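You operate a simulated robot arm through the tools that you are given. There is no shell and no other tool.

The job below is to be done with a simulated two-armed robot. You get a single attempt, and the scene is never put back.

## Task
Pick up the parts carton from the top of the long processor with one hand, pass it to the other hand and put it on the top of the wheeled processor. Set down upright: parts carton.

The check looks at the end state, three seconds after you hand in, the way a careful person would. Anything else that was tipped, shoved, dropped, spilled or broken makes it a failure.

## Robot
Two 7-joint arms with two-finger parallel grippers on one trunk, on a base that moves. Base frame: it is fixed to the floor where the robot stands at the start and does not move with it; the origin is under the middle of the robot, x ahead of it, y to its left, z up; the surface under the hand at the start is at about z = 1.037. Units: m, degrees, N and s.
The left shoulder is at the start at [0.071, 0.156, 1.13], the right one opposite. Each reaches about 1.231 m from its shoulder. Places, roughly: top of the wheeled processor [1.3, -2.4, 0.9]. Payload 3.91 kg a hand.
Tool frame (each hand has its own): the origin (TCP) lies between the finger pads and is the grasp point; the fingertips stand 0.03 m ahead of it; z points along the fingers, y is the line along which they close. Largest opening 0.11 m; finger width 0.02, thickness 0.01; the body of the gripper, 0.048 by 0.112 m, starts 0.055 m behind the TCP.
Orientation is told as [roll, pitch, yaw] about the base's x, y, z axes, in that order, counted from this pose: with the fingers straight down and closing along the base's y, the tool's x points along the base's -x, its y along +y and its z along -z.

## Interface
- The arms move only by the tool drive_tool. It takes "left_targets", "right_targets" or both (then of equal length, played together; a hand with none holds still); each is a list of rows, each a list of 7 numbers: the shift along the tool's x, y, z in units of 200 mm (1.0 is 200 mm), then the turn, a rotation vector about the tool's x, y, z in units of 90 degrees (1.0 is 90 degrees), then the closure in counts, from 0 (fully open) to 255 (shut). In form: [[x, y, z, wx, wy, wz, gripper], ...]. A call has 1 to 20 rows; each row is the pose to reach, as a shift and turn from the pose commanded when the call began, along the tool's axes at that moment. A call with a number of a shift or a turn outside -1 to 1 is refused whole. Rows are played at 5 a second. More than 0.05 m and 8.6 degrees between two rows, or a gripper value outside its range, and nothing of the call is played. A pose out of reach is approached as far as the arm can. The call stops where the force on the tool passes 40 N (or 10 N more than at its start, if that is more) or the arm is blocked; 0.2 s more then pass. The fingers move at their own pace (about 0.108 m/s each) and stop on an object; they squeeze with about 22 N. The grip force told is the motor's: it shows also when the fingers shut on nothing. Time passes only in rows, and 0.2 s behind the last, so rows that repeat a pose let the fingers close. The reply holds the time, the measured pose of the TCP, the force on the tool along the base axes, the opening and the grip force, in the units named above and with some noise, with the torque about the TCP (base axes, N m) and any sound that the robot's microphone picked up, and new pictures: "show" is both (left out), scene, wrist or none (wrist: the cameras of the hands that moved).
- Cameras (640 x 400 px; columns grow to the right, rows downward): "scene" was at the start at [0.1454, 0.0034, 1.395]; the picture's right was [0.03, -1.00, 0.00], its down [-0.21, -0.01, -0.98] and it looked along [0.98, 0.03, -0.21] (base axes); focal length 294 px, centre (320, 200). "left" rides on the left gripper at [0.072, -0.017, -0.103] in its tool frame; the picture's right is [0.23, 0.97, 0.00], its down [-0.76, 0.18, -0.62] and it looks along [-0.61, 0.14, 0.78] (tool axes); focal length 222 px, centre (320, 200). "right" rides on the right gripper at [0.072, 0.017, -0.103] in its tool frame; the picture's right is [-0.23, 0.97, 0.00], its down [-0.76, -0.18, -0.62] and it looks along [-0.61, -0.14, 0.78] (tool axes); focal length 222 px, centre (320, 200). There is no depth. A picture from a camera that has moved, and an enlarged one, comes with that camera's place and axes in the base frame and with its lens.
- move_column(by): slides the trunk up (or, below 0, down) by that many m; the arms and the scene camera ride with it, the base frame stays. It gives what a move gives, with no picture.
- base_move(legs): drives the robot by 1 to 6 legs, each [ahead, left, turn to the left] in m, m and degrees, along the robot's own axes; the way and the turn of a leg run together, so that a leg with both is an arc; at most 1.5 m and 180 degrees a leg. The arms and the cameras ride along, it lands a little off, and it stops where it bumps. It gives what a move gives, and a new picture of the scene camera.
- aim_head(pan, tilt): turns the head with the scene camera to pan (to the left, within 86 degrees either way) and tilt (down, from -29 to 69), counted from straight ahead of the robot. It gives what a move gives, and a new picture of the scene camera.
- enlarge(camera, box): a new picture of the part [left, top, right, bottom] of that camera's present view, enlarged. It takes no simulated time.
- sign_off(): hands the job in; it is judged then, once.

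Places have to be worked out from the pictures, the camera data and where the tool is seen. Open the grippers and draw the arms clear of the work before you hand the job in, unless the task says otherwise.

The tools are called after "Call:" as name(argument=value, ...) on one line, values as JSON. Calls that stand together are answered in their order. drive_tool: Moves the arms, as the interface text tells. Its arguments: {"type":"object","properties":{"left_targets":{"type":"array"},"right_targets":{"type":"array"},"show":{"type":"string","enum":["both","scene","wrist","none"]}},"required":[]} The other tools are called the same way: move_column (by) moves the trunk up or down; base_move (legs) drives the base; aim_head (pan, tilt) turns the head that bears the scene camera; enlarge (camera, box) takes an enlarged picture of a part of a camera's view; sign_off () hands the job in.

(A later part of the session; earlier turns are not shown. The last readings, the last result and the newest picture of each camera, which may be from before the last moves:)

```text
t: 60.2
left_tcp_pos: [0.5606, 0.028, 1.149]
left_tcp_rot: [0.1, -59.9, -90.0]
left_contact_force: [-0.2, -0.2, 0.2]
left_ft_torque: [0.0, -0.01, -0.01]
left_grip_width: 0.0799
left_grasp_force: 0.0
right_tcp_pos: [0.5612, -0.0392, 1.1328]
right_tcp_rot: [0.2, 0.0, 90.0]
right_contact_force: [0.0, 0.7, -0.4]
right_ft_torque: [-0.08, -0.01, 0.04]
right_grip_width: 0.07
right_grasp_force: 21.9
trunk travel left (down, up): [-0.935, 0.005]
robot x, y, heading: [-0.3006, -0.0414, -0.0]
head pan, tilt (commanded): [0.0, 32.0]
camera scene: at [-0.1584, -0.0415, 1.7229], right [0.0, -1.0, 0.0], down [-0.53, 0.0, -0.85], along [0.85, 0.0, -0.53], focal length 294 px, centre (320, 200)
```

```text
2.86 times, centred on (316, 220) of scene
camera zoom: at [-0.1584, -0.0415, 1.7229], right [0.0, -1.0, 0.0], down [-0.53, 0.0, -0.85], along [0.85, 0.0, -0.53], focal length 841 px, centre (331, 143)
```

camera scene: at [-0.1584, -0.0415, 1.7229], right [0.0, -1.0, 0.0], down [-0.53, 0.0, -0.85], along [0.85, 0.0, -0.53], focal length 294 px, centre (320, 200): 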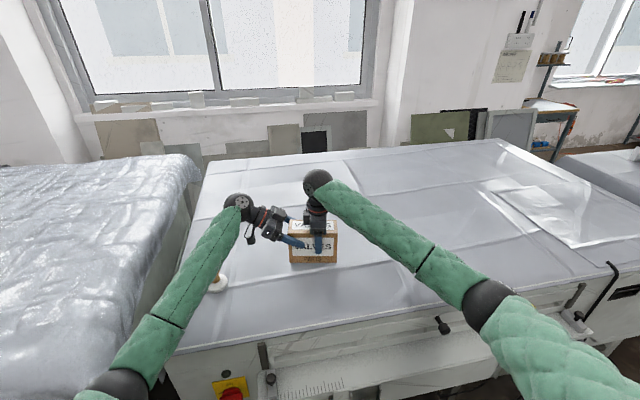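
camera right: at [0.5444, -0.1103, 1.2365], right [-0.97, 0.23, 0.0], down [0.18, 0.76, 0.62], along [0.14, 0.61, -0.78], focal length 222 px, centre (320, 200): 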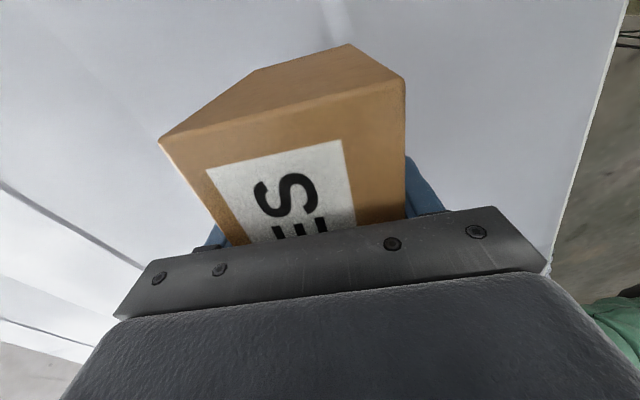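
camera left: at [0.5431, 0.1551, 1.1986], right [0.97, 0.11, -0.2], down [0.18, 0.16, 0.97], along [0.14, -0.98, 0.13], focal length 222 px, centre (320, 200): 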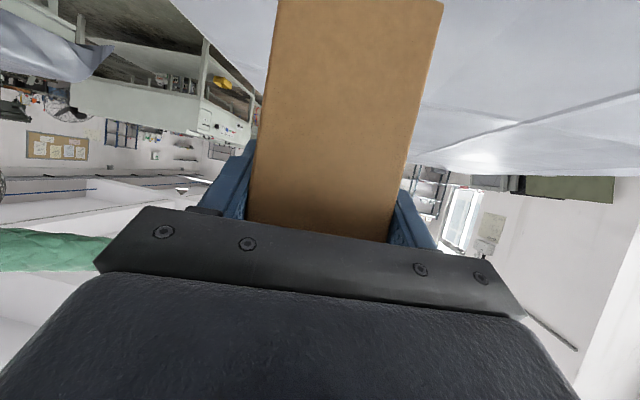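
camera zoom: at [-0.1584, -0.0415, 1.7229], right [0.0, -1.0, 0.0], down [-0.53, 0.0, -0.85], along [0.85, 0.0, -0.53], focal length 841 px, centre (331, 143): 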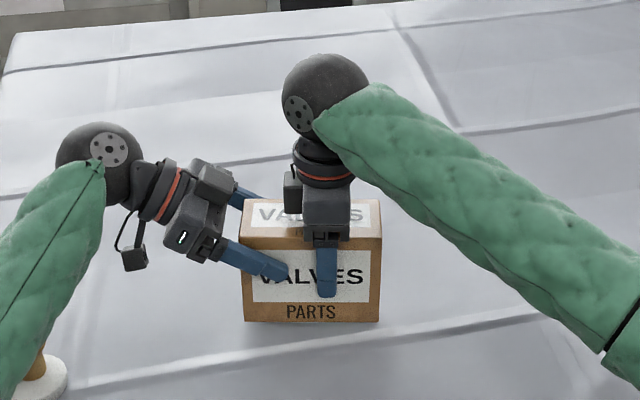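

The right hand reads almost no load, so the carton may have slipped down onto the table. I'll take a closer look at its base.

Call:
enlarge(camera="scene", box=[270, 210, 366, 280])

Call:
enlarge(camera="left", box=[180, 0, 480, 260])

Call:
enlarge(camera="right", box=[120, 0, 460, 260])

```text
5.71 times, centred on (318, 245) of scene
camera zoom: at [-0.1584, -0.0415, 1.7229], right [0.0, -1.0, 0.0], down [-0.53, 0.0, -0.85], along [0.85, 0.0, -0.53], focal length 1682 px, centre (331, -57)
```

zoom: 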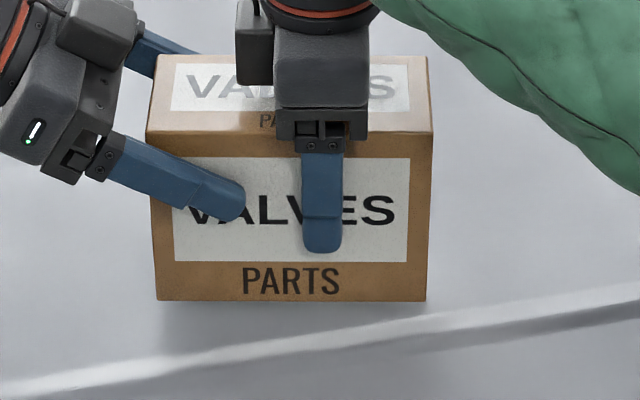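

```text
1.54 times, centred on (330, 130) of left
camera zoom: at [0.5437, 0.1551, 1.1391], right [0.97, 0.11, -0.2], down [0.18, 0.16, 0.97], along [0.14, -0.98, 0.13], focal length 342 px, centre (305, 308)
```

zoom: 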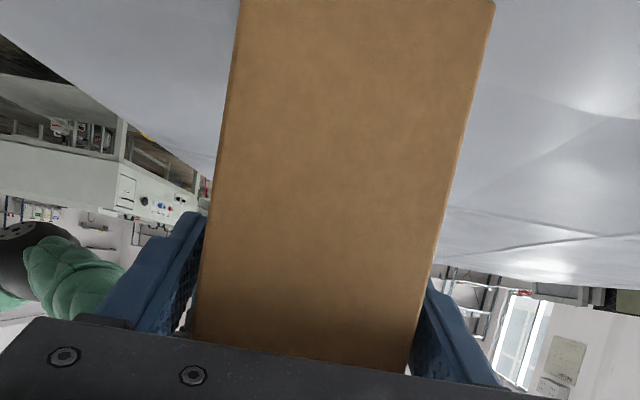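

```text
1.54 times, centred on (290, 130) of right
camera zoom: at [0.5437, -0.1113, 1.2354], right [-0.97, 0.23, 0.0], down [0.18, 0.76, 0.62], along [0.14, 0.61, -0.78], focal length 342 px, centre (366, 308)
```

zoom: 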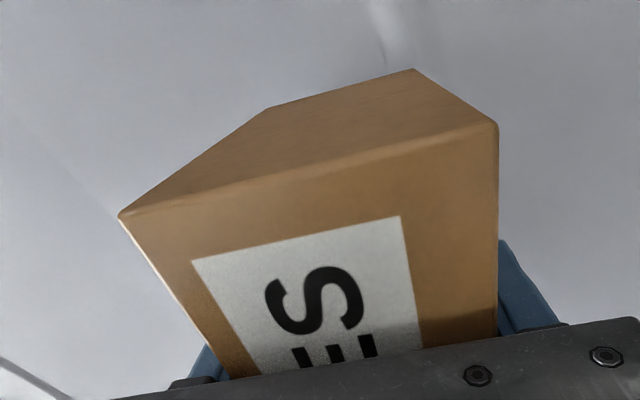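

By the picture the carton is still about 2 cm above the table, yet the load isn't showing on the right hand. I'll hold one beat and read again.

Call:
drive_tool(right_targets=[[0, 0, 0, 0, 0, 0, 255], [0, 0, 0, 0, 0, 0, 255]], show="none")

Call:
enlarge(camera="scene", box=[270, 210, 366, 280])

```text
t: 60.8
left_tcp_pos: [0.5606, 0.0292, 1.1497]
left_tcp_rot: [-0.1, -60.1, -90.0]
left_contact_force: [0.4, 0.1, 0.0]
left_ft_torque: [0.01, -0.04, 0.0]
left_grip_width: 0.0797
left_grasp_force: 0.1
right_tcp_pos: [0.5597, -0.039, 1.1313]
right_tcp_rot: [0.2, 0.0, 89.9]
right_contact_force: [-1.2, -1.0, -1.0]
right_ft_torque: [-0.14, -0.01, 0.0]
right_grip_width: 0.0699
right_grasp_force: 22.0
trunk travel left (down, up): [-0.935, 0.005]
robot x, y, heading: [-0.2981, -0.0415, -0.1]
head pan, tilt (commanded): [0.0, 32.0]
```

```text
5.71 times, centred on (318, 245) of scene
camera zoom: at [-0.1584, -0.0415, 1.7229], right [0.0, -1.0, 0.0], down [-0.53, 0.0, -0.85], along [0.85, 0.0, -0.53], focal length 1682 px, centre (331, -57)
```

zoom: 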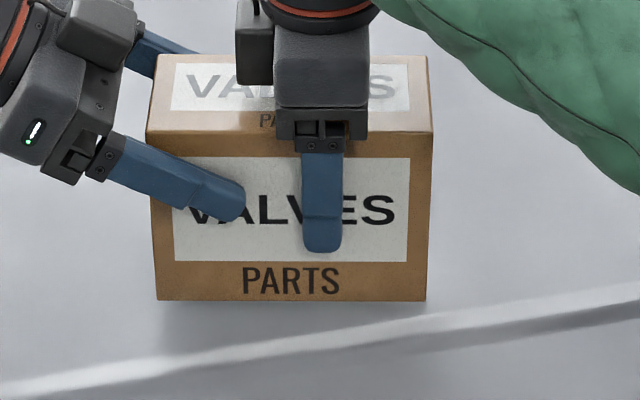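

The carton is motionless. I'll test the right grip by raising it just 1 cm slowly, with the left fingers still loosely around it.

Call:
drive_tool(right_targets=[[0, 0, -0.0125, 0, 0, 0, 255], [0, 0, -0.025, 0, 0, 0, 255], [0, 0, -0.0375, 0, 0, 0, 255], [0, 0, -0.05, 0, 0, 0, 255]], show="none")

Call:
enlarge(camera="scene", box=[270, 210, 366, 280])

Call:
enlarge(camera="right", box=[120, 0, 460, 260])

```text
t: 61.8
left_tcp_pos: [0.56, 0.0283, 1.1487]
left_tcp_rot: [-0.1, -60.1, -90.0]
left_contact_force: [-0.4, 0.3, -0.5]
left_ft_torque: [0.01, -0.03, 0.01]
left_grip_width: 0.0798
left_grasp_force: 0.0
right_tcp_pos: [0.5599, -0.0381, 1.1427]
right_tcp_rot: [0.1, 0.0, 89.9]
right_contact_force: [1.2, 0.1, -5.2]
right_ft_torque: [-0.09, 0.03, -0.04]
right_grip_width: 0.07
right_grasp_force: 22.1
trunk travel left (down, up): [-0.935, 0.005]
robot x, y, heading: [-0.3025, -0.0419, 0.3]
head pan, tilt (commanded): [0.0, 32.0]
```

```text
5.71 times, centred on (318, 245) of scene
camera zoom: at [-0.1584, -0.0414, 1.7229], right [0.0, -1.0, 0.0], down [-0.53, 0.0, -0.85], along [0.85, 0.0, -0.53], focal length 1682 px, centre (331, -57)
```

zoom: 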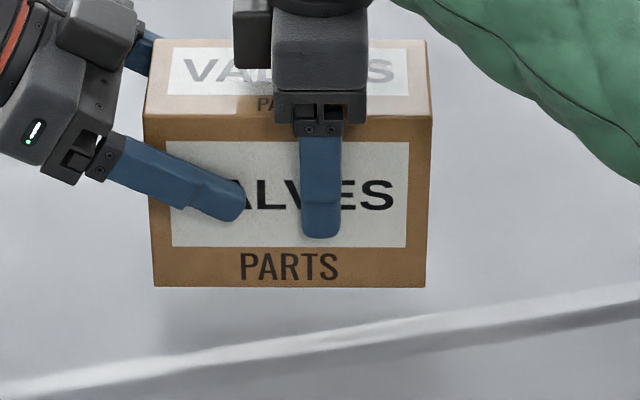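

```text
1.54 times, centred on (290, 130) of right
camera zoom: at [0.5428, -0.1104, 1.2468], right [-0.97, 0.23, 0.0], down [0.18, 0.76, 0.62], along [0.14, 0.61, -0.78], focal length 342 px, centre (366, 308)
```

zoom: 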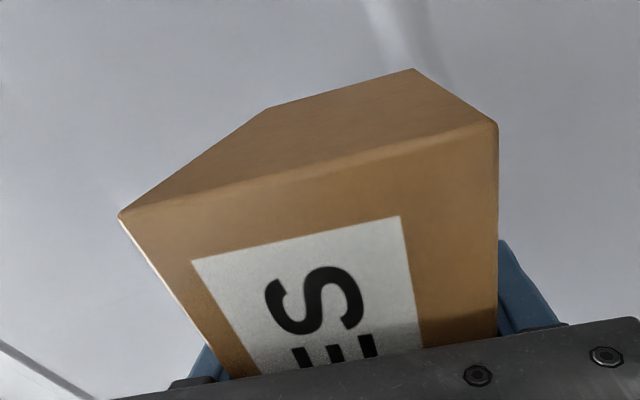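

The right hand now carries the carton cleanly (-5.2 N, moved up with the hand, no slip). I'll open the left gripper fully and back it out along its finger axis, then raise it.

Call:
drive_tool(left_targets=[[0, 0, 0, 0, 0, 0, 30], [0, 0, 0, 0, 0, 0, 0], [0, 0, 0, 0, 0, 0, 0], [0, 0, -0.1, 0, 0, 0, 0], [0, 0, -0.2, 0, 0, 0, 0], [0, 0, -0.3, 0, 0, 0, 0], [0, 0, -0.4, 0, 0, 0, 0], [0, 0, -0.5, 0, 0, 0, 0], [0, 0, -0.5, 0, 0, 0, 0]], show="scene")

Call:
enlarge(camera="scene", box=[200, 150, 392, 290])

```text
t: 63.8
left_tcp_pos: [0.5609, 0.1137, 1.1997]
left_tcp_rot: [-0.1, -60.0, -90.0]
left_contact_force: [0.3, 0.5, -0.4]
left_ft_torque: [-0.04, 0.01, 0.0]
left_grip_width: 0.11
left_grasp_force: 0.0
right_tcp_pos: [0.5591, -0.0396, 1.1431]
right_tcp_rot: [0.1, -0.1, 89.8]
right_contact_force: [0.2, -0.3, -6.1]
right_ft_torque: [-0.07, -0.02, 0.0]
right_grip_width: 0.0698
right_grasp_force: 21.8
trunk travel left (down, up): [-0.935, 0.005]
robot x, y, heading: [-0.3028, -0.0425, -0.2]
head pan, tilt (commanded): [0.0, 32.0]
camera scene: at [-0.1582, -0.0419, 1.7228], right [0.0, -1.0, 0.0], down [-0.53, 0.0, -0.85], along [0.85, 0.0, -0.53], focal length 294 px, centre (320, 200)
```

scene: 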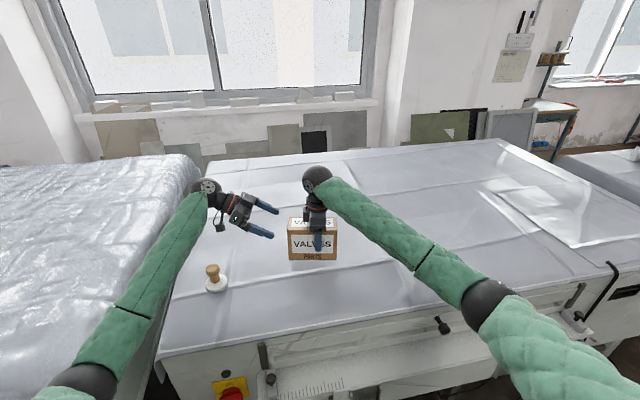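

```text
2.86 times, centred on (296, 220) of scene
camera zoom: at [-0.1582, -0.0419, 1.7228], right [0.0, -1.0, 0.0], down [-0.53, 0.0, -0.85], along [0.85, 0.0, -0.53], focal length 841 px, centre (389, 143)
```

zoom: 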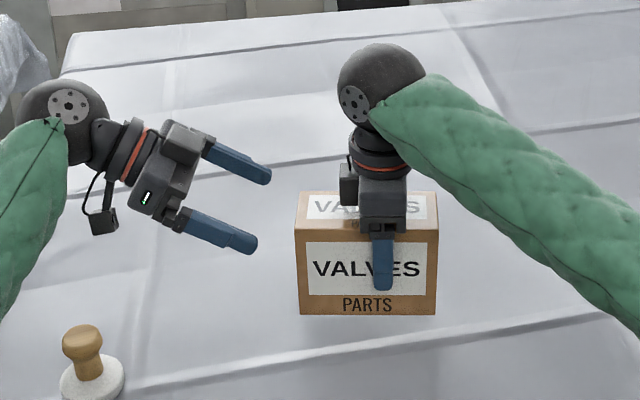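

The handover is complete: the right hand carries the carton alone. Now I'll raise the left hand out of the way, then lift the carton slowly with the right.

Call:
drive_tool(left_targets=[[-0.136, 0, -0.079, 0, 0, 0, 0], [-0.272, 0, -0.157, 0, 0, 0, 0], [-0.408, 0, -0.236, 0, 0, 0, 0], [-0.545, 0, -0.314, 0, 0, 0, 0], [-0.681, 0, -0.393, 0, 0, 0, 0], [-0.817, 0, -0.471, 0, 0, 0, 0], [-0.953, 0, -0.55, 0, 0, 0, 0], [-0.953, 0, -0.55, 0, 0, 0, 0]], show="none")

Call:
drive_tool(right_targets=[[0, 0, -0.03, 0, 0, 0, 255], [0, 0, -0.07, 0, 0, 0, 255], [0, 0, -0.12, 0, 0, 0, 255], [0, 0, -0.18, 0, 0, 0, 255], [0, 0, -0.25, 0, 0, 0, 255], [0, 0, -0.32, 0, 0, 0, 255], [0, 0, -0.39, 0, 0, 0, 255], [0, 0, -0.46, 0, 0, 0, 255], [0, 0, -0.53, 0, 0, 0, 255], [0, 0, -0.6, 0, 0, 0, 255], [0, 0, -0.67, 0, 0, 0, 255], [0, 0, -0.74, 0, 0, 0, 255], [0, 0, -0.8, 0, 0, 0, 255], [0, 0, -0.85, 0, 0, 0, 255], [0, 0, -0.88, 0, 0, 0, 255], [0, 0, -0.9, 0, 0, 0, 255], [0, 0, -0.9, 0, 0, 0, 255]], show="both")

```text
t: 65.6
left_tcp_pos: [0.557, 0.1141, 1.4197]
left_tcp_rot: [-0.1, -60.0, -90.0]
left_contact_force: [-0.1, 0.2, 0.2]
left_ft_torque: [0.0, 0.0, 0.0]
left_grip_width: 0.11
left_grasp_force: 0.2
right_tcp_pos: [0.5605, -0.0383, 1.1431]
right_tcp_rot: [0.0, 0.0, 89.9]
right_contact_force: [0.1, -0.3, -6.3]
right_ft_torque: [-0.16, 0.01, -0.01]
right_grip_width: 0.0699
right_grasp_force: 22.3
trunk travel left (down, up): [-0.935, 0.005]
robot x, y, heading: [-0.304, -0.0414, -0.0]
head pan, tilt (commanded): [0.0, 32.0]
```

```text
t: 69.2
left_tcp_pos: [0.5575, 0.1128, 1.4206]
left_tcp_rot: [-0.1, -60.0, -90.0]
left_contact_force: [0.3, 0.1, 0.4]
left_ft_torque: [0.02, -0.02, 0.02]
left_grip_width: 0.1101
left_grasp_force: 0.1
right_tcp_pos: [0.5605, -0.0386, 1.3246]
right_tcp_rot: [0.0, 0.0, 89.8]
right_contact_force: [-0.5, 0.3, -5.7]
right_ft_torque: [-0.1, 0.01, 0.02]
right_grip_width: 0.0699
right_grasp_force: 22.0
trunk travel left (down, up): [-0.935, 0.005]
robot x, y, heading: [-0.3042, -0.0386, 0.1]
head pan, tilt (commanded): [0.0, 32.0]
camera scene: at [-0.1583, -0.0414, 1.7228], right [0.0, -1.0, 0.0], down [-0.53, 0.0, -0.85], along [0.85, 0.0, -0.53], focal length 294 px, centre (320, 200)
camera right: at [0.5442, -0.1111, 1.4269], right [-0.97, 0.23, 0.0], down [0.18, 0.76, 0.62], along [0.14, 0.61, -0.78], focal length 222 px, centre (320, 200)
```

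scene: 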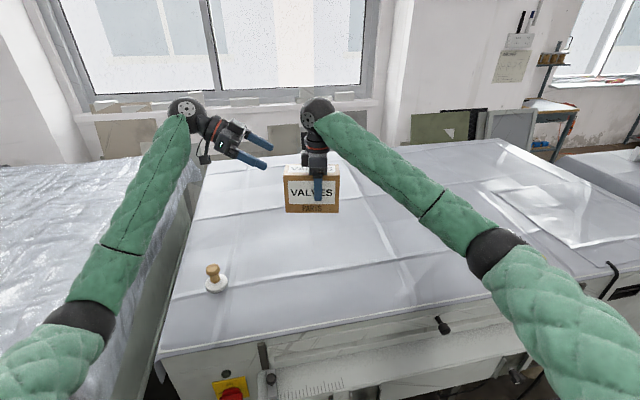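
right: 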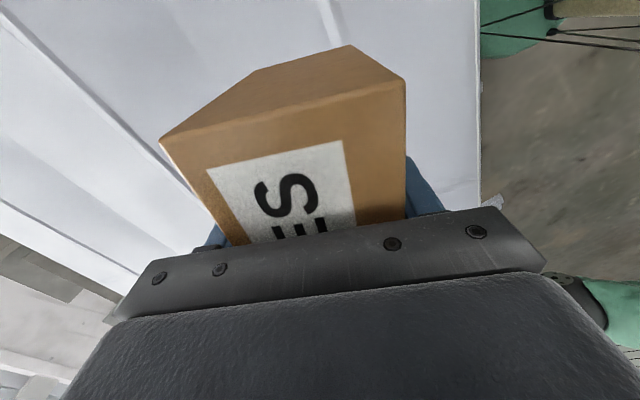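

The carton is carried steadily at about z = 1.25 (bottom). I'll strafe right in a short test leg first to check the grip under base motion.

Call:
base_move(legs=[[0, -0.25, 0]])

Call:
enlarge(camera="right", box=[120, 0, 460, 260])

```text
t: 71.0
left_tcp_pos: [0.5556, -0.1409, 1.419]
left_tcp_rot: [-0.1, -60.0, -90.0]
left_contact_force: [-0.9, 0.1, 0.6]
left_ft_torque: [-0.04, -0.02, 0.0]
left_grip_width: 0.11
left_grasp_force: 0.1
right_tcp_pos: [0.5599, -0.2935, 1.3231]
right_tcp_rot: [0.1, 0.0, 89.9]
right_contact_force: [0.5, -0.2, -6.2]
right_ft_torque: [-0.06, 0.01, -0.01]
right_grip_width: 0.0701
right_grasp_force: 22.0
trunk travel left (down, up): [-0.935, 0.005]
robot x, y, heading: [-0.3008, -0.2977, -0.2]
head pan, tilt (commanded): [0.0, 32.0]
camera scene: at [-0.1589, -0.2964, 1.7228], right [0.0, -1.0, 0.0], down [-0.53, 0.0, -0.85], along [0.85, 0.0, -0.53], focal length 294 px, centre (320, 200)
```

scene: 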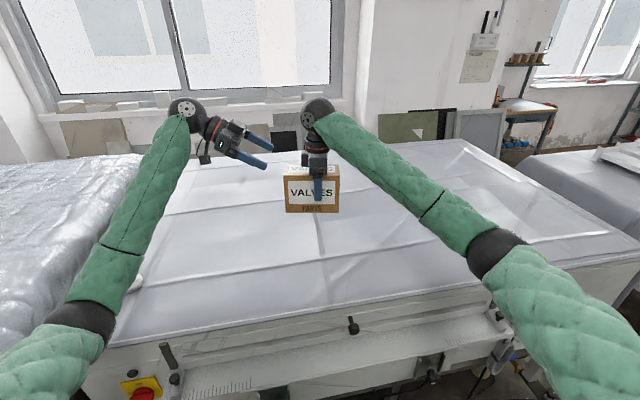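

```text
1.54 times, centred on (290, 130) of right
camera zoom: at [0.5436, -0.3655, 1.4268], right [-0.97, 0.23, 0.0], down [0.18, 0.76, 0.62], along [0.14, 0.61, -0.78], focal length 342 px, centre (366, 308)
```

zoom: 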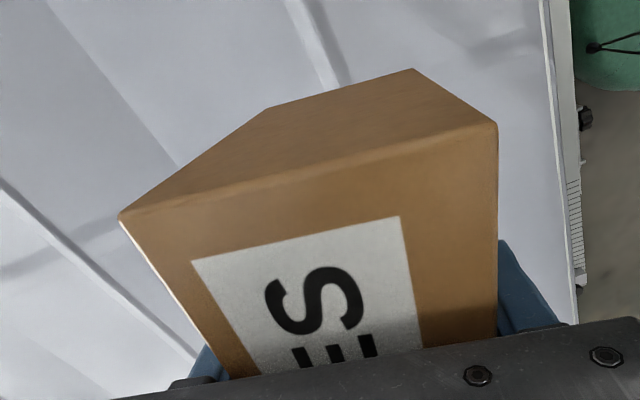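

No slip. I'll continue strafing right 0.65 m and then look toward the wheeled processor.

Call:
base_move(legs=[[0, -0.65, 0]])

Call:
aim_head(pan=-45, tilt=25)

```text
t: 74.6
left_tcp_pos: [0.5558, -0.775, 1.4207]
left_tcp_rot: [0.0, -60.0, -89.7]
left_contact_force: [1.4, 0.3, -0.8]
left_ft_torque: [0.02, 0.01, -0.01]
left_grip_width: 0.1101
left_grasp_force: 0.1
right_tcp_pos: [0.5616, -0.9259, 1.322]
right_tcp_rot: [0.0, 0.0, 90.2]
right_contact_force: [0.4, -0.3, -5.4]
right_ft_torque: [-0.09, -0.01, 0.0]
right_grip_width: 0.0697
right_grasp_force: 22.0
trunk travel left (down, up): [-0.935, 0.005]
robot x, y, heading: [-0.3027, -0.9346, 0.1]
head pan, tilt (commanded): [0.0, 32.0]
camera scene: at [-0.1587, -0.9323, 1.7228], right [0.0, -1.0, 0.0], down [-0.53, 0.0, -0.85], along [0.85, 0.0, -0.53], focal length 294 px, centre (320, 200)
```

scene: 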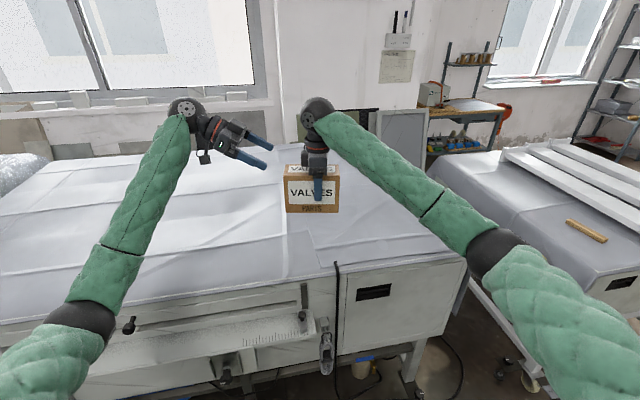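

```text
t: 75.7
left_tcp_pos: [0.5565, -0.7747, 1.4205]
left_tcp_rot: [0.1, -60.1, -89.7]
left_contact_force: [0.8, 0.9, -0.3]
left_ft_torque: [-0.02, -0.03, -0.03]
left_grip_width: 0.1101
left_grasp_force: 0.0
right_tcp_pos: [0.5596, -0.9274, 1.3229]
right_tcp_rot: [0.1, 0.0, 90.2]
right_contact_force: [0.3, 0.6, -5.4]
right_ft_torque: [-0.13, -0.01, -0.05]
right_grip_width: 0.0698
right_grasp_force: 21.9
trunk travel left (down, up): [-0.935, 0.005]
robot x, y, heading: [-0.3035, -0.9358, 0.1]
head pan, tilt (commanded): [-45.0, 25.0]
camera scene: at [-0.183, -0.9977, 1.734], right [-0.71, -0.71, 0.0], down [-0.3, 0.3, -0.91], along [0.64, -0.64, -0.42], focal length 294 px, centre (320, 200)
```

scene: 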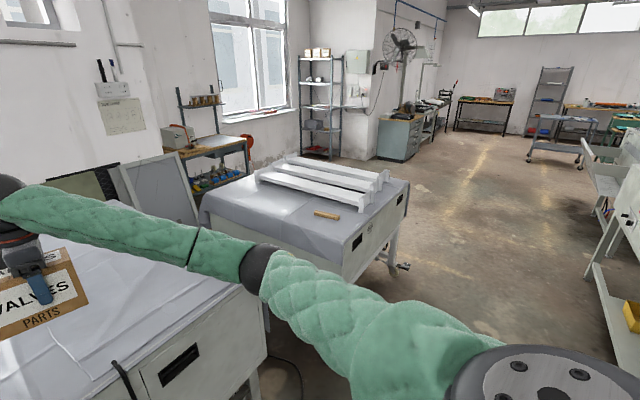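

Now the wheeled processor is visible: a grey-covered top with white rails and a wooden brush on it, and a free area on its near-left side. I'll zoom in for details.

Call:
enlarge(camera="scene", box=[190, 130, 430, 280])

```text
2.67 times, centred on (310, 205) of scene
camera zoom: at [-0.183, -0.9977, 1.734], right [-0.71, -0.71, 0.0], down [-0.3, 0.3, -0.91], along [0.64, -0.64, -0.42], focal length 785 px, centre (347, 187)
```

zoom: 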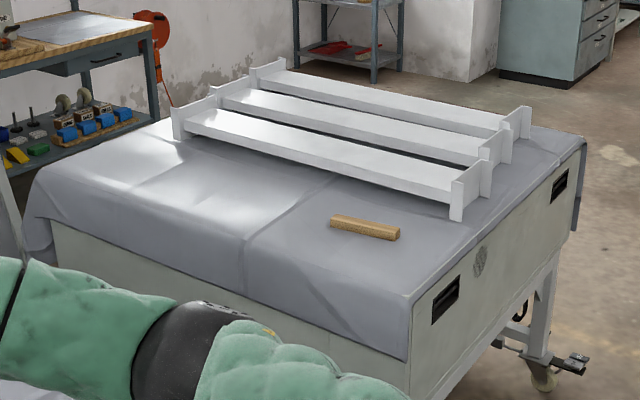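

The free strip lies between the machine's left edge and the first rail (about 0.36 m wide), with the brush near [0.9, -2.13]. I plan to set the carton near [1.15, -2.04]. I'll strafe right about 1.05 m in the open aisle.

Call:
base_move(legs=[[0, -0.55, 0], [0, -0.5, 0]])

Call:
aim_head(pan=0, tilt=50)

```text
t: 81.3
left_tcp_pos: [0.5685, -1.7911, 1.4199]
left_tcp_rot: [0.0, -60.0, -88.9]
left_contact_force: [0.0, 0.5, -0.3]
left_ft_torque: [0.01, -0.01, -0.02]
left_grip_width: 0.1099
left_grasp_force: 0.0
right_tcp_pos: [0.5745, -1.9431, 1.3229]
right_tcp_rot: [0.0, 0.0, 91.2]
right_contact_force: [-0.4, 0.4, -5.1]
right_ft_torque: [-0.08, 0.01, 0.0]
right_grip_width: 0.0698
right_grasp_force: 21.6
trunk travel left (down, up): [-0.935, 0.005]
robot x, y, heading: [-0.2913, -1.9673, 0.9]
head pan, tilt (commanded): [-45.0, 25.0]
camera scene: at [-0.1665, -2.0265, 1.734], right [-0.69, -0.72, 0.0], down [-0.31, 0.29, -0.91], along [0.65, -0.63, -0.42], focal length 294 px, centre (320, 200)
```

scene: 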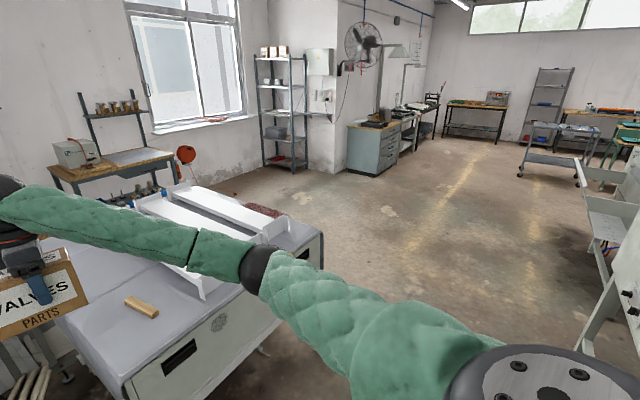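

```text
t: 82.4
left_tcp_pos: [0.5691, -1.7917, 1.4202]
left_tcp_rot: [0.0, -60.0, -88.8]
left_contact_force: [-0.6, -0.6, 0.4]
left_ft_torque: [0.01, 0.02, 0.03]
left_grip_width: 0.1101
left_grasp_force: 0.0
right_tcp_pos: [0.575, -1.9432, 1.3229]
right_tcp_rot: [0.1, 0.0, 91.1]
right_contact_force: [0.5, -0.4, -5.8]
right_ft_torque: [-0.12, -0.03, -0.01]
right_grip_width: 0.07
right_grasp_force: 22.3
trunk travel left (down, up): [-0.935, 0.005]
robot x, y, heading: [-0.2853, -1.964, 1.1]
head pan, tilt (commanded): [0.0, 50.0]
camera scene: at [-0.1558, -1.9616, 1.6965], right [0.02, -1.0, 0.0], down [-0.77, -0.01, -0.64], along [0.64, 0.01, -0.77], focal length 294 px, centre (320, 200)
```

scene: 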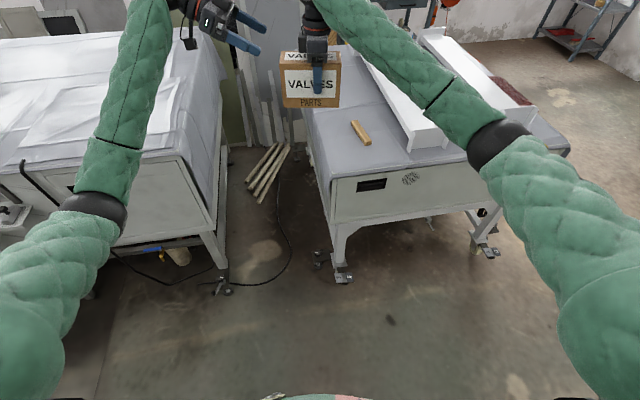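

From here I can see the casters near x ≈ 0.6 and my base front about 0.28 m ahead of centre. I'll draw the left hand back a bit and then rotate the carton slowly so its long side runs along the free strip.

Call:
drive_tool(left_targets=[[0, 0, -0.15, 0, 0, 0, 0], [0, 0, -0.3, 0, 0, 0, 0], [0, 0, -0.45, 0, 0, 0, 0], [0, 0, -0.6, 0, 0, 0, 0], [0, 0, -0.6, 0, 0, 0, 0]], show="none")

Call:
drive_tool(right_targets=[[0, 0, 0, 0, 0, 0.03, 255], [0, 0, 0, 0, 0, 0.08, 255], [0, 0, 0, 0, 0, 0.13, 255], [0, 0, 0, 0, 0, 0.18, 255], [0, 0, 0, 0, 0, 0.23, 255], [0, 0, 0, 0, 0, 0.28, 255], [0, 0, 0, 0, 0, 0.33, 255], [0, 0, 0, 0, 0, 0.38, 255], [0, 0, 0, 0, 0, 0.43, 255], [0, 0, 0, 0, 0, 0.48, 255], [0, 0, 0, 0, 0, 0.53, 255], [0, 0, 0, 0, 0, 0.58, 255], [0, 0, 0, 0, 0, 0.63, 255], [0, 0, 0, 0, 0, 0.68, 255], [0, 0, 0, 0, 0, 0.73, 255], [0, 0, 0, 0, 0, 0.78, 255], [0, 0, 0, 0, 0, 0.83, 255], [0, 0, 0, 0, 0, 0.855, 255], [0, 0, 0, 0, 0, 0.862, 255], [0, 0, 0, 0, 0, 0.862, 255]], show="both")

```text
t: 83.6
left_tcp_pos: [0.5687, -1.6895, 1.4784]
left_tcp_rot: [0.0, -60.0, -88.8]
left_contact_force: [-0.4, 0.3, -0.4]
left_ft_torque: [-0.04, -0.01, 0.0]
left_grip_width: 0.1101
left_grasp_force: 0.2
right_tcp_pos: [0.575, -1.9448, 1.3236]
right_tcp_rot: [0.1, 0.0, 91.1]
right_contact_force: [-0.2, 0.0, -5.9]
right_ft_torque: [-0.11, 0.0, -0.02]
right_grip_width: 0.07
right_grasp_force: 22.1
trunk travel left (down, up): [-0.935, 0.005]
robot x, y, heading: [-0.2872, -1.9637, 1.3]
head pan, tilt (commanded): [0.0, 50.0]
```

```text
t: 87.8
left_tcp_pos: [0.5705, -1.6888, 1.4787]
left_tcp_rot: [0.1, -60.0, -88.8]
left_contact_force: [-0.1, -1.1, -0.1]
left_ft_torque: [0.01, -0.01, -0.01]
left_grip_width: 0.1098
left_grasp_force: 0.1
right_tcp_pos: [0.5756, -1.9445, 1.3236]
right_tcp_rot: [0.0, 0.2, 13.4]
right_contact_force: [0.2, 0.3, -5.3]
right_ft_torque: [-0.03, 0.07, 0.0]
right_grip_width: 0.0699
right_grasp_force: 22.2
trunk travel left (down, up): [-0.935, 0.005]
robot x, y, heading: [-0.2853, -1.9655, 1.0]
head pan, tilt (commanded): [0.0, 50.0]
camera scene: at [-0.1558, -1.9618, 1.6965], right [0.02, -1.0, 0.0], down [-0.77, -0.01, -0.64], along [0.64, 0.01, -0.77], focal length 294 px, centre (320, 200)
camera right: at [0.5019, -1.9444, 1.4269], right [-0.01, 1.0, 0.0], down [0.78, 0.01, 0.62], along [0.62, 0.0, -0.78], focal length 222 px, centre (320, 200)
```

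scene: 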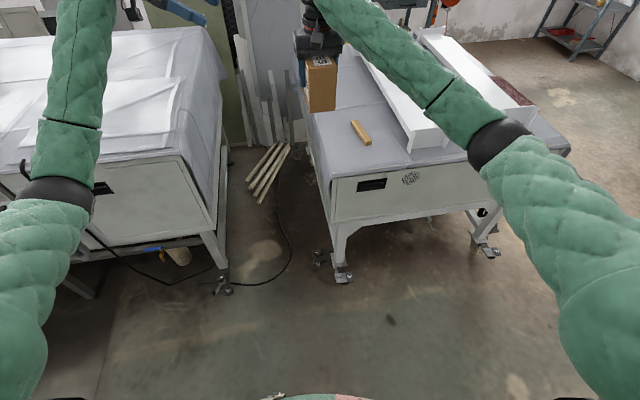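
right: 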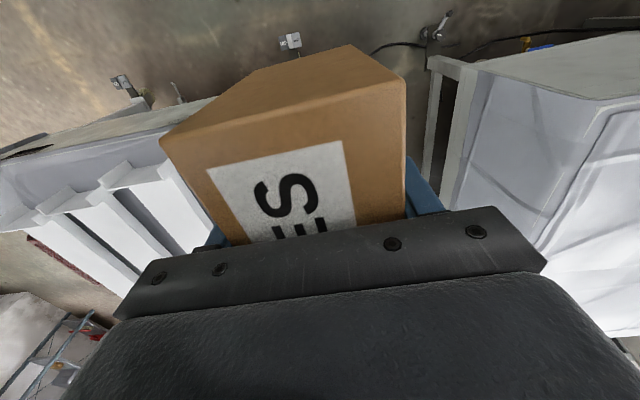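

I'll zoom on the machine top to pin down the brush, rail and edge positions from this second viewpoint.

Call:
enlarge(camera="scene", box=[280, 40, 472, 200])

```text
2.50 times, centred on (376, 120) of scene
camera zoom: at [-0.1558, -1.9618, 1.6965], right [0.02, -1.0, 0.0], down [-0.77, -0.01, -0.64], along [0.64, 0.01, -0.77], focal length 736 px, centre (180, 400)
```

zoom: 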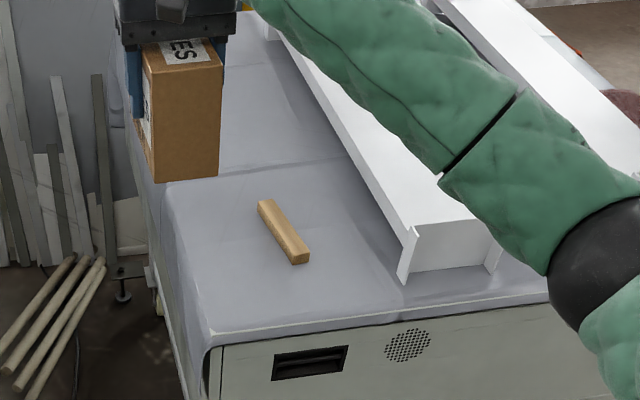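

Triangulation puts the machine top at z ≈ 0.903, and the free strip's middle near [1.15, -2.06]. I'll drive forward 0.45 m, leaving about 0.15 m to the casters, with the carton well above everything.

Call:
base_move(legs=[[0.43, 0, 0]])

```text
t: 90.5
left_tcp_pos: [1.0123, -1.6735, 1.4788]
left_tcp_rot: [0.1, -60.0, -88.5]
left_contact_force: [-1.3, -0.4, -0.2]
left_ft_torque: [0.0, -0.05, 0.0]
left_grip_width: 0.1098
left_grasp_force: 0.2
right_tcp_pos: [1.0196, -1.9282, 1.324]
right_tcp_rot: [-0.1, 0.2, 13.9]
right_contact_force: [0.7, -0.3, -6.1]
right_ft_torque: [0.01, 0.09, 0.02]
right_grip_width: 0.0702
right_grasp_force: 22.2
trunk travel left (down, up): [-0.935, 0.005]
robot x, y, heading: [0.1609, -1.9598, 1.5]
head pan, tilt (commanded): [0.0, 50.0]
camera scene: at [0.2884, -1.9516, 1.6967], right [0.02, -1.0, 0.0], down [-0.77, -0.02, -0.64], along [0.64, 0.02, -0.77], focal length 294 px, centre (320, 200)
```

scene: 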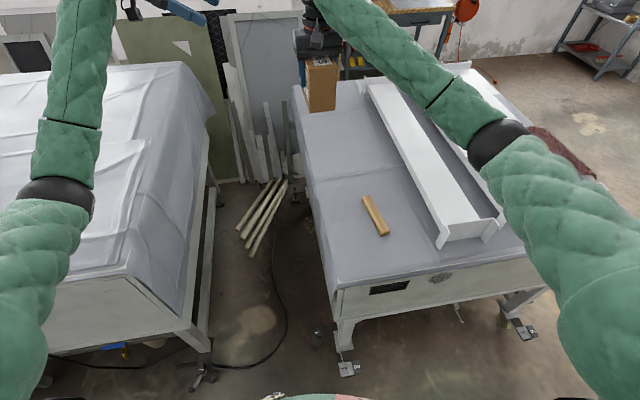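

The base is parked at x ≈ 0.16 with clearance to the casters. I'll extend the right arm slowly so the carton is over the target spot, still high.

Call:
drive_tool(right_targets=[[-0.013, -0.023, 0, 0, 0, 0, 255], [-0.039, -0.07, 0, 0, 0, 0, 255], [-0.074, -0.133, 0, 0, 0, 0, 255], [-0.109, -0.196, 0, 0, 0, 0, 255], [-0.144, -0.258, 0, 0, 0, 0, 255], [-0.178, -0.321, 0, 0, 0, 0, 255], [-0.213, -0.383, 0, 0, 0, 0, 255], [-0.248, -0.446, 0, 0, 0, 0, 255], [-0.283, -0.508, 0, 0, 0, 0, 255], [-0.318, -0.571, 0, 0, 0, 0, 255], [-0.352, -0.633, 0, 0, 0, 0, 255], [-0.387, -0.696, 0, 0, 0, 0, 255], [-0.418, -0.751, 0, 0, 0, 0, 255], [-0.435, -0.782, 0, 0, 0, 0, 255], [-0.435, -0.782, 0, 0, 0, 0, 255]], show="both")

```text
t: 93.7
left_tcp_pos: [1.0137, -1.6724, 1.4793]
left_tcp_rot: [0.0, -60.0, -88.4]
left_contact_force: [-0.4, 0.2, 0.3]
left_ft_torque: [0.01, -0.03, 0.03]
left_grip_width: 0.11
left_grasp_force: 0.1
right_tcp_pos: [1.1444, -2.0597, 1.3219]
right_tcp_rot: [0.0, 0.1, 13.9]
right_contact_force: [0.5, -0.4, -5.9]
right_ft_torque: [-0.03, 0.06, 0.01]
right_grip_width: 0.07
right_grasp_force: 21.9
trunk travel left (down, up): [-0.935, 0.005]
robot x, y, heading: [0.1568, -1.9513, 1.3]
head pan, tilt (commanded): [0.0, 50.0]
camera scene: at [0.2898, -1.9516, 1.6965], right [0.02, -1.0, 0.0], down [-0.77, -0.02, -0.64], along [0.64, 0.02, -0.77], focal length 294 px, centre (320, 200)
camera right: at [1.0696, -2.0616, 1.426], right [-0.01, 1.0, 0.0], down [0.78, 0.01, 0.62], along [0.62, 0.01, -0.78], focal length 222 px, centre (320, 200)
```

scene: 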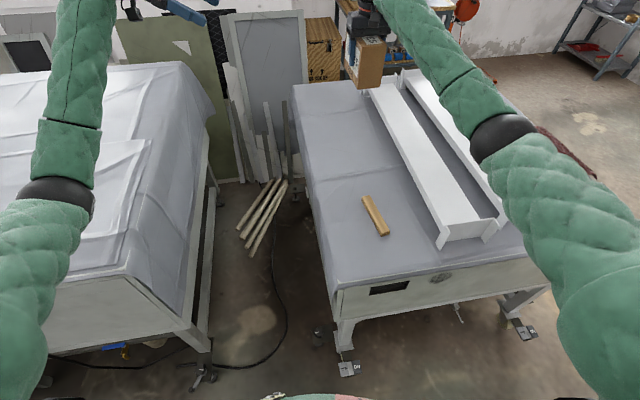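
right: 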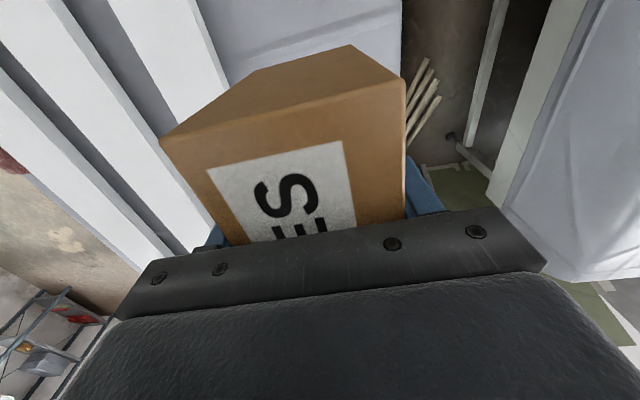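

The carton is over the free strip, with margins of about 0.11 m to the edge and 0.13 m to the rail. Before lowering the trunk I'll raise the left hand so its elbow stays clear of the long processor's corner.

Call:
drive_tool(left_targets=[[-0.144, 0, -0.083, 0, 0, 0, 0], [-0.289, 0, -0.167, 0, 0, 0, 0], [-0.433, 0, -0.25, 0, 0, 0, 0], [-0.577, 0, -0.333, 0, 0, 0, 0], [-0.722, 0, -0.417, 0, 0, 0, 0], [-0.866, 0, -0.5, 0, 0, 0, 0], [-0.866, 0, -0.5, 0, 0, 0, 0]], show="scene")

```text
t: 95.3
left_tcp_pos: [1.0149, -1.6728, 1.6777]
left_tcp_rot: [0.0, -60.0, -88.3]
left_contact_force: [-0.7, -0.2, 0.7]
left_ft_torque: [-0.01, 0.01, 0.0]
left_grip_width: 0.11
left_grasp_force: 0.1
right_tcp_pos: [1.1433, -2.0614, 1.3225]
right_tcp_rot: [0.0, 0.2, 13.9]
right_contact_force: [-0.6, -0.5, -5.7]
right_ft_torque: [-0.01, 0.14, 0.0]
right_grip_width: 0.07
right_grasp_force: 21.8
trunk travel left (down, up): [-0.935, 0.005]
robot x, y, heading: [0.1581, -1.9568, 1.2]
head pan, tilt (commanded): [0.0, 50.0]
camera scene: at [0.2901, -1.9513, 1.6964], right [0.02, -1.0, 0.0], down [-0.77, -0.02, -0.64], along [0.64, 0.02, -0.77], focal length 294 px, centre (320, 200)
```

scene: 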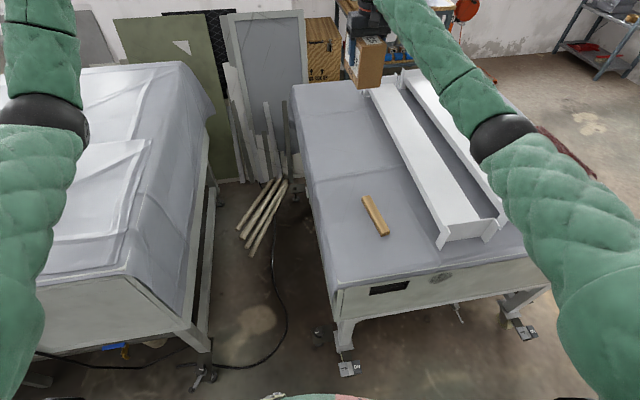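

The left elbow rose clear. Now I'll lower the trunk 0.2 m in two steps; the carton's bottom will then be about 0.15 m above the machine top.

Call:
move_column(by=-0.1)

Call:
move_column(by=-0.1)

Call:
aim_head(pan=-10, tilt=40)

Call:
enlarge(camera="scene", box=[220, 20, 460, 200])

```text
t: 96.7
left_tcp_pos: [1.0144, -1.6744, 1.5788]
left_tcp_rot: [0.0, -60.0, -88.3]
left_contact_force: [0.4, 0.1, 0.5]
left_ft_torque: [-0.02, -0.01, -0.02]
left_grip_width: 0.1099
left_grasp_force: 0.1
right_tcp_pos: [1.1441, -2.0611, 1.223]
right_tcp_rot: [0.1, 0.0, 14.0]
right_contact_force: [-0.3, 0.4, -6.4]
right_ft_torque: [-0.01, 0.1, 0.03]
right_grip_width: 0.07
right_grasp_force: 22.0
trunk travel left (down, up): [-0.835, 0.105]
robot x, y, heading: [0.1561, -1.9582, 1.4]
head pan, tilt (commanded): [0.0, 50.0]
```

```text
t: 98.0
left_tcp_pos: [1.0131, -1.6745, 1.4771]
left_tcp_rot: [0.1, -60.1, -88.4]
left_contact_force: [-0.7, 0.8, -0.3]
left_ft_torque: [0.01, 0.01, 0.02]
left_grip_width: 0.1099
left_grasp_force: 0.2
right_tcp_pos: [1.143, -2.0607, 1.1233]
right_tcp_rot: [0.0, 0.1, 13.9]
right_contact_force: [0.0, 0.2, -5.3]
right_ft_torque: [-0.04, 0.13, -0.01]
right_grip_width: 0.07
right_grasp_force: 21.9
trunk travel left (down, up): [-0.735, 0.205]
robot x, y, heading: [0.1598, -1.9523, 1.4]
head pan, tilt (commanded): [0.0, 50.0]
```

```text
t: 98.7
left_tcp_pos: [1.0136, -1.6738, 1.4776]
left_tcp_rot: [0.0, -60.0, -88.4]
left_contact_force: [-1.8, 0.3, 0.0]
left_ft_torque: [-0.03, 0.0, -0.01]
left_grip_width: 0.1099
left_grasp_force: 0.1
right_tcp_pos: [1.1433, -2.0607, 1.1229]
right_tcp_rot: [0.1, 0.1, 13.9]
right_contact_force: [0.6, 0.9, -6.3]
right_ft_torque: [-0.01, 0.12, -0.03]
right_grip_width: 0.0699
right_grasp_force: 21.9
trunk travel left (down, up): [-0.735, 0.205]
robot x, y, heading: [0.1584, -1.9561, 1.4]
head pan, tilt (commanded): [-10.0, 40.0]
camera scene: at [0.2967, -1.9662, 1.5106], right [-0.15, -0.99, 0.0], down [-0.64, 0.1, -0.76], along [0.76, -0.11, -0.64], focal length 294 px, centre (320, 200)
```

scene: 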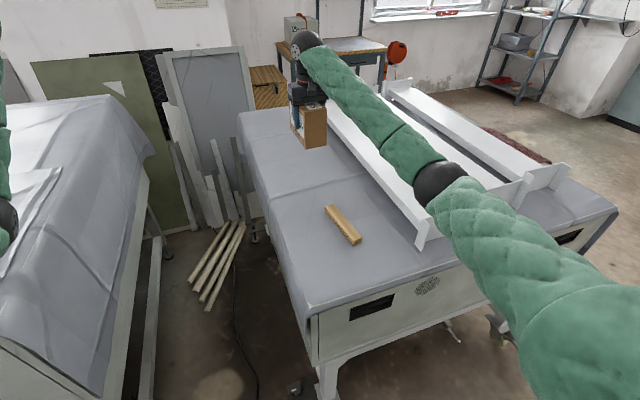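

```text
2.22 times, centred on (340, 110) of scene
camera zoom: at [0.2967, -1.9662, 1.5106], right [-0.15, -0.99, 0.0], down [-0.64, 0.1, -0.76], along [0.76, -0.11, -0.64], focal length 654 px, centre (276, 400)
```

zoom: 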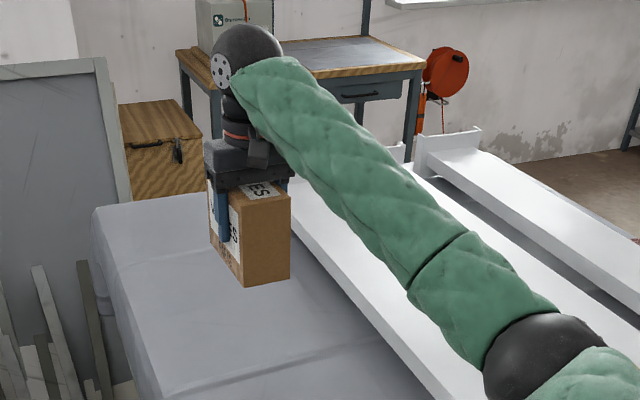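

The carton sits right over the clear cloth. My right elbow (z ≈ 1.2) would come near the rail end if the trunk were low, so I'll raise the trunk 8 cm again and do the final descent with the arm.

Call:
move_column(by=0.08)

Call:
drive_tool(right_targets=[[0, 0, 0.02, 0, 0, 0, 255], [0, 0, 0.06, 0, 0, 0, 255], [0, 0, 0.12, 0, 0, 0, 255], [0, 0, 0.19, 0, 0, 0, 255], [0, 0, 0.26, 0, 0, 0, 255], [0, 0, 0.33, 0, 0, 0, 255], [0, 0, 0.4, 0, 0, 0, 255], [0, 0, 0.47, 0, 0, 0, 255], [0, 0, 0.53, 0, 0, 0, 255], [0, 0, 0.57, 0, 0, 0, 255], [0, 0, 0.6, 0, 0, 0, 255], [0, 0, 0.6, 0, 0, 0, 255]], show="both")

Call:
enlarge(camera="scene", box=[220, 40, 500, 250])

```text
t: 99.9
left_tcp_pos: [1.0151, -1.6743, 1.5571]
left_tcp_rot: [0.0, -60.0, -88.4]
left_contact_force: [-0.6, 0.7, -0.2]
left_ft_torque: [-0.02, -0.04, -0.01]
left_grip_width: 0.1099
left_grasp_force: 0.0
right_tcp_pos: [1.1433, -2.0605, 1.2014]
right_tcp_rot: [0.1, 0.1, 13.9]
right_contact_force: [0.6, -0.1, -6.1]
right_ft_torque: [0.0, 0.07, 0.02]
right_grip_width: 0.0699
right_grasp_force: 22.3
trunk travel left (down, up): [-0.815, 0.125]
robot x, y, heading: [0.1625, -1.952, 1.4]
head pan, tilt (commanded): [-10.0, 40.0]
```

```text
t: 102.5
left_tcp_pos: [1.0127, -1.6733, 1.5583]
left_tcp_rot: [0.0, -60.1, -88.4]
left_contact_force: [0.2, -0.9, 0.2]
left_ft_torque: [0.0, 0.01, 0.0]
left_grip_width: 0.1098
left_grasp_force: 0.1
right_tcp_pos: [1.1435, -2.0617, 1.0839]
right_tcp_rot: [0.1, 0.0, 13.9]
right_contact_force: [-0.2, 0.4, -6.2]
right_ft_torque: [0.0, 0.13, -0.01]
right_grip_width: 0.07
right_grasp_force: 22.2
trunk travel left (down, up): [-0.815, 0.125]
robot x, y, heading: [0.1597, -1.958, 1.4]
head pan, tilt (commanded): [-10.0, 40.0]
camera scene: at [0.2967, -1.9663, 1.5906], right [-0.15, -0.99, 0.0], down [-0.64, 0.1, -0.77], along [0.76, -0.11, -0.64], focal length 294 px, centre (320, 200)
camera right: at [1.0694, -2.0621, 1.1867], right [-0.01, 1.0, 0.0], down [0.78, 0.01, 0.62], along [0.62, 0.01, -0.78], focal length 222 px, centre (320, 200)
```

scene: 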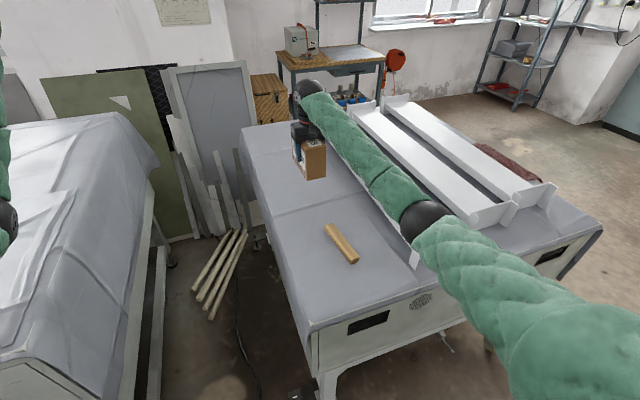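
right: 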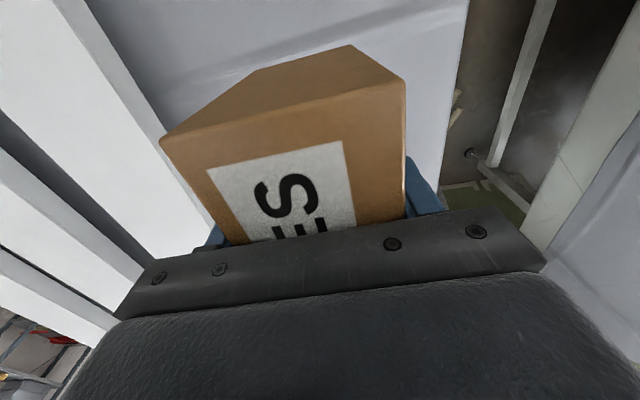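

```text
1.90 times, centred on (360, 145) of scene
camera zoom: at [0.2967, -1.9663, 1.5906], right [-0.15, -0.99, 0.0], down [-0.64, 0.1, -0.77], along [0.76, -0.11, -0.64], focal length 560 px, centre (244, 305)
```

zoom: 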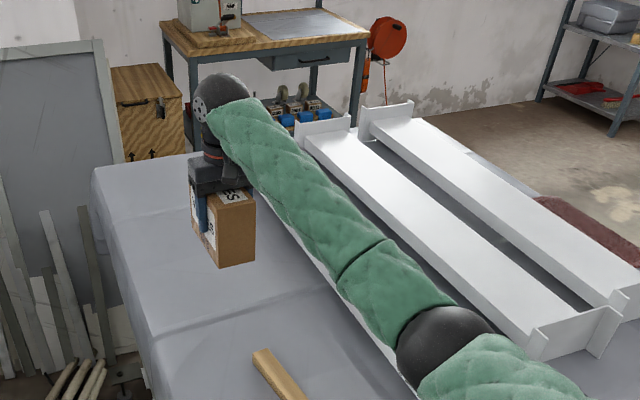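

Right elbow is clear of the rails (about 8 cm). I'll lower the carton another 9 cm slowly, leaving about 2 cm.

Call:
drive_tool(right_targets=[[0, 0, 0.03, 0, 0, 0, 255], [0, 0, 0.08, 0, 0, 0, 255], [0, 0, 0.13, 0, 0, 0, 255], [0, 0, 0.18, 0, 0, 0, 255], [0, 0, 0.23, 0, 0, 0, 255], [0, 0, 0.28, 0, 0, 0, 255], [0, 0, 0.33, 0, 0, 0, 255], [0, 0, 0.38, 0, 0, 0, 255], [0, 0, 0.42, 0, 0, 0, 255], [0, 0, 0.44, 0, 0, 0, 255], [0, 0, 0.45, 0, 0, 0, 255], [0, 0, 0.45, 0, 0, 0, 255]], show="both")

Call:
enlarge(camera="scene", box=[240, 70, 400, 210])

```text
t: 105.1
left_tcp_pos: [1.014, -1.673, 1.5581]
left_tcp_rot: [0.1, -60.0, -88.4]
left_contact_force: [0.6, 0.9, 0.1]
left_ft_torque: [-0.02, -0.01, 0.0]
left_grip_width: 0.11
left_grasp_force: 0.0
right_tcp_pos: [1.1435, -2.0607, 0.9923]
right_tcp_rot: [0.1, 0.1, 13.9]
right_contact_force: [-0.4, 0.4, -5.7]
right_ft_torque: [-0.01, 0.11, 0.01]
right_grip_width: 0.0699
right_grasp_force: 22.3
trunk travel left (down, up): [-0.815, 0.125]
robot x, y, heading: [0.16, -1.9557, 0.9]
head pan, tilt (commanded): [-10.0, 40.0]
camera scene: at [0.2967, -1.9662, 1.5906], right [-0.15, -0.99, 0.0], down [-0.64, 0.1, -0.77], along [0.76, -0.11, -0.64], focal length 294 px, centre (320, 200)
camera right: at [1.0694, -2.0612, 1.0964], right [-0.01, 1.0, 0.0], down [0.78, 0.01, 0.62], along [0.62, 0.01, -0.78], focal length 222 px, centre (320, 200)
```

scene: 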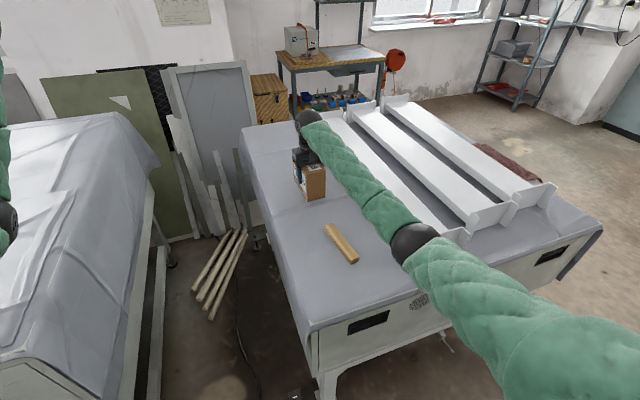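
right: 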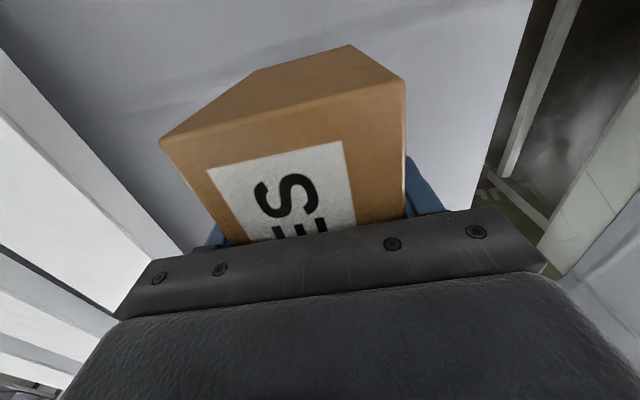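

```text
2.86 times, centred on (320, 140) of scene
camera zoom: at [0.2967, -1.9662, 1.5906], right [-0.15, -0.99, 0.0], down [-0.64, 0.1, -0.77], along [0.76, -0.11, -0.64], focal length 841 px, centre (320, 371)
```

zoom: 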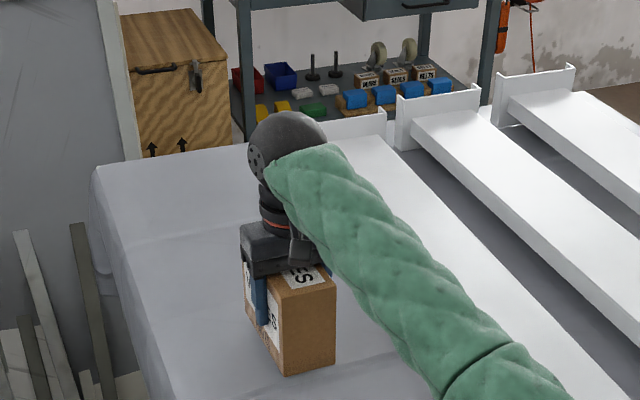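

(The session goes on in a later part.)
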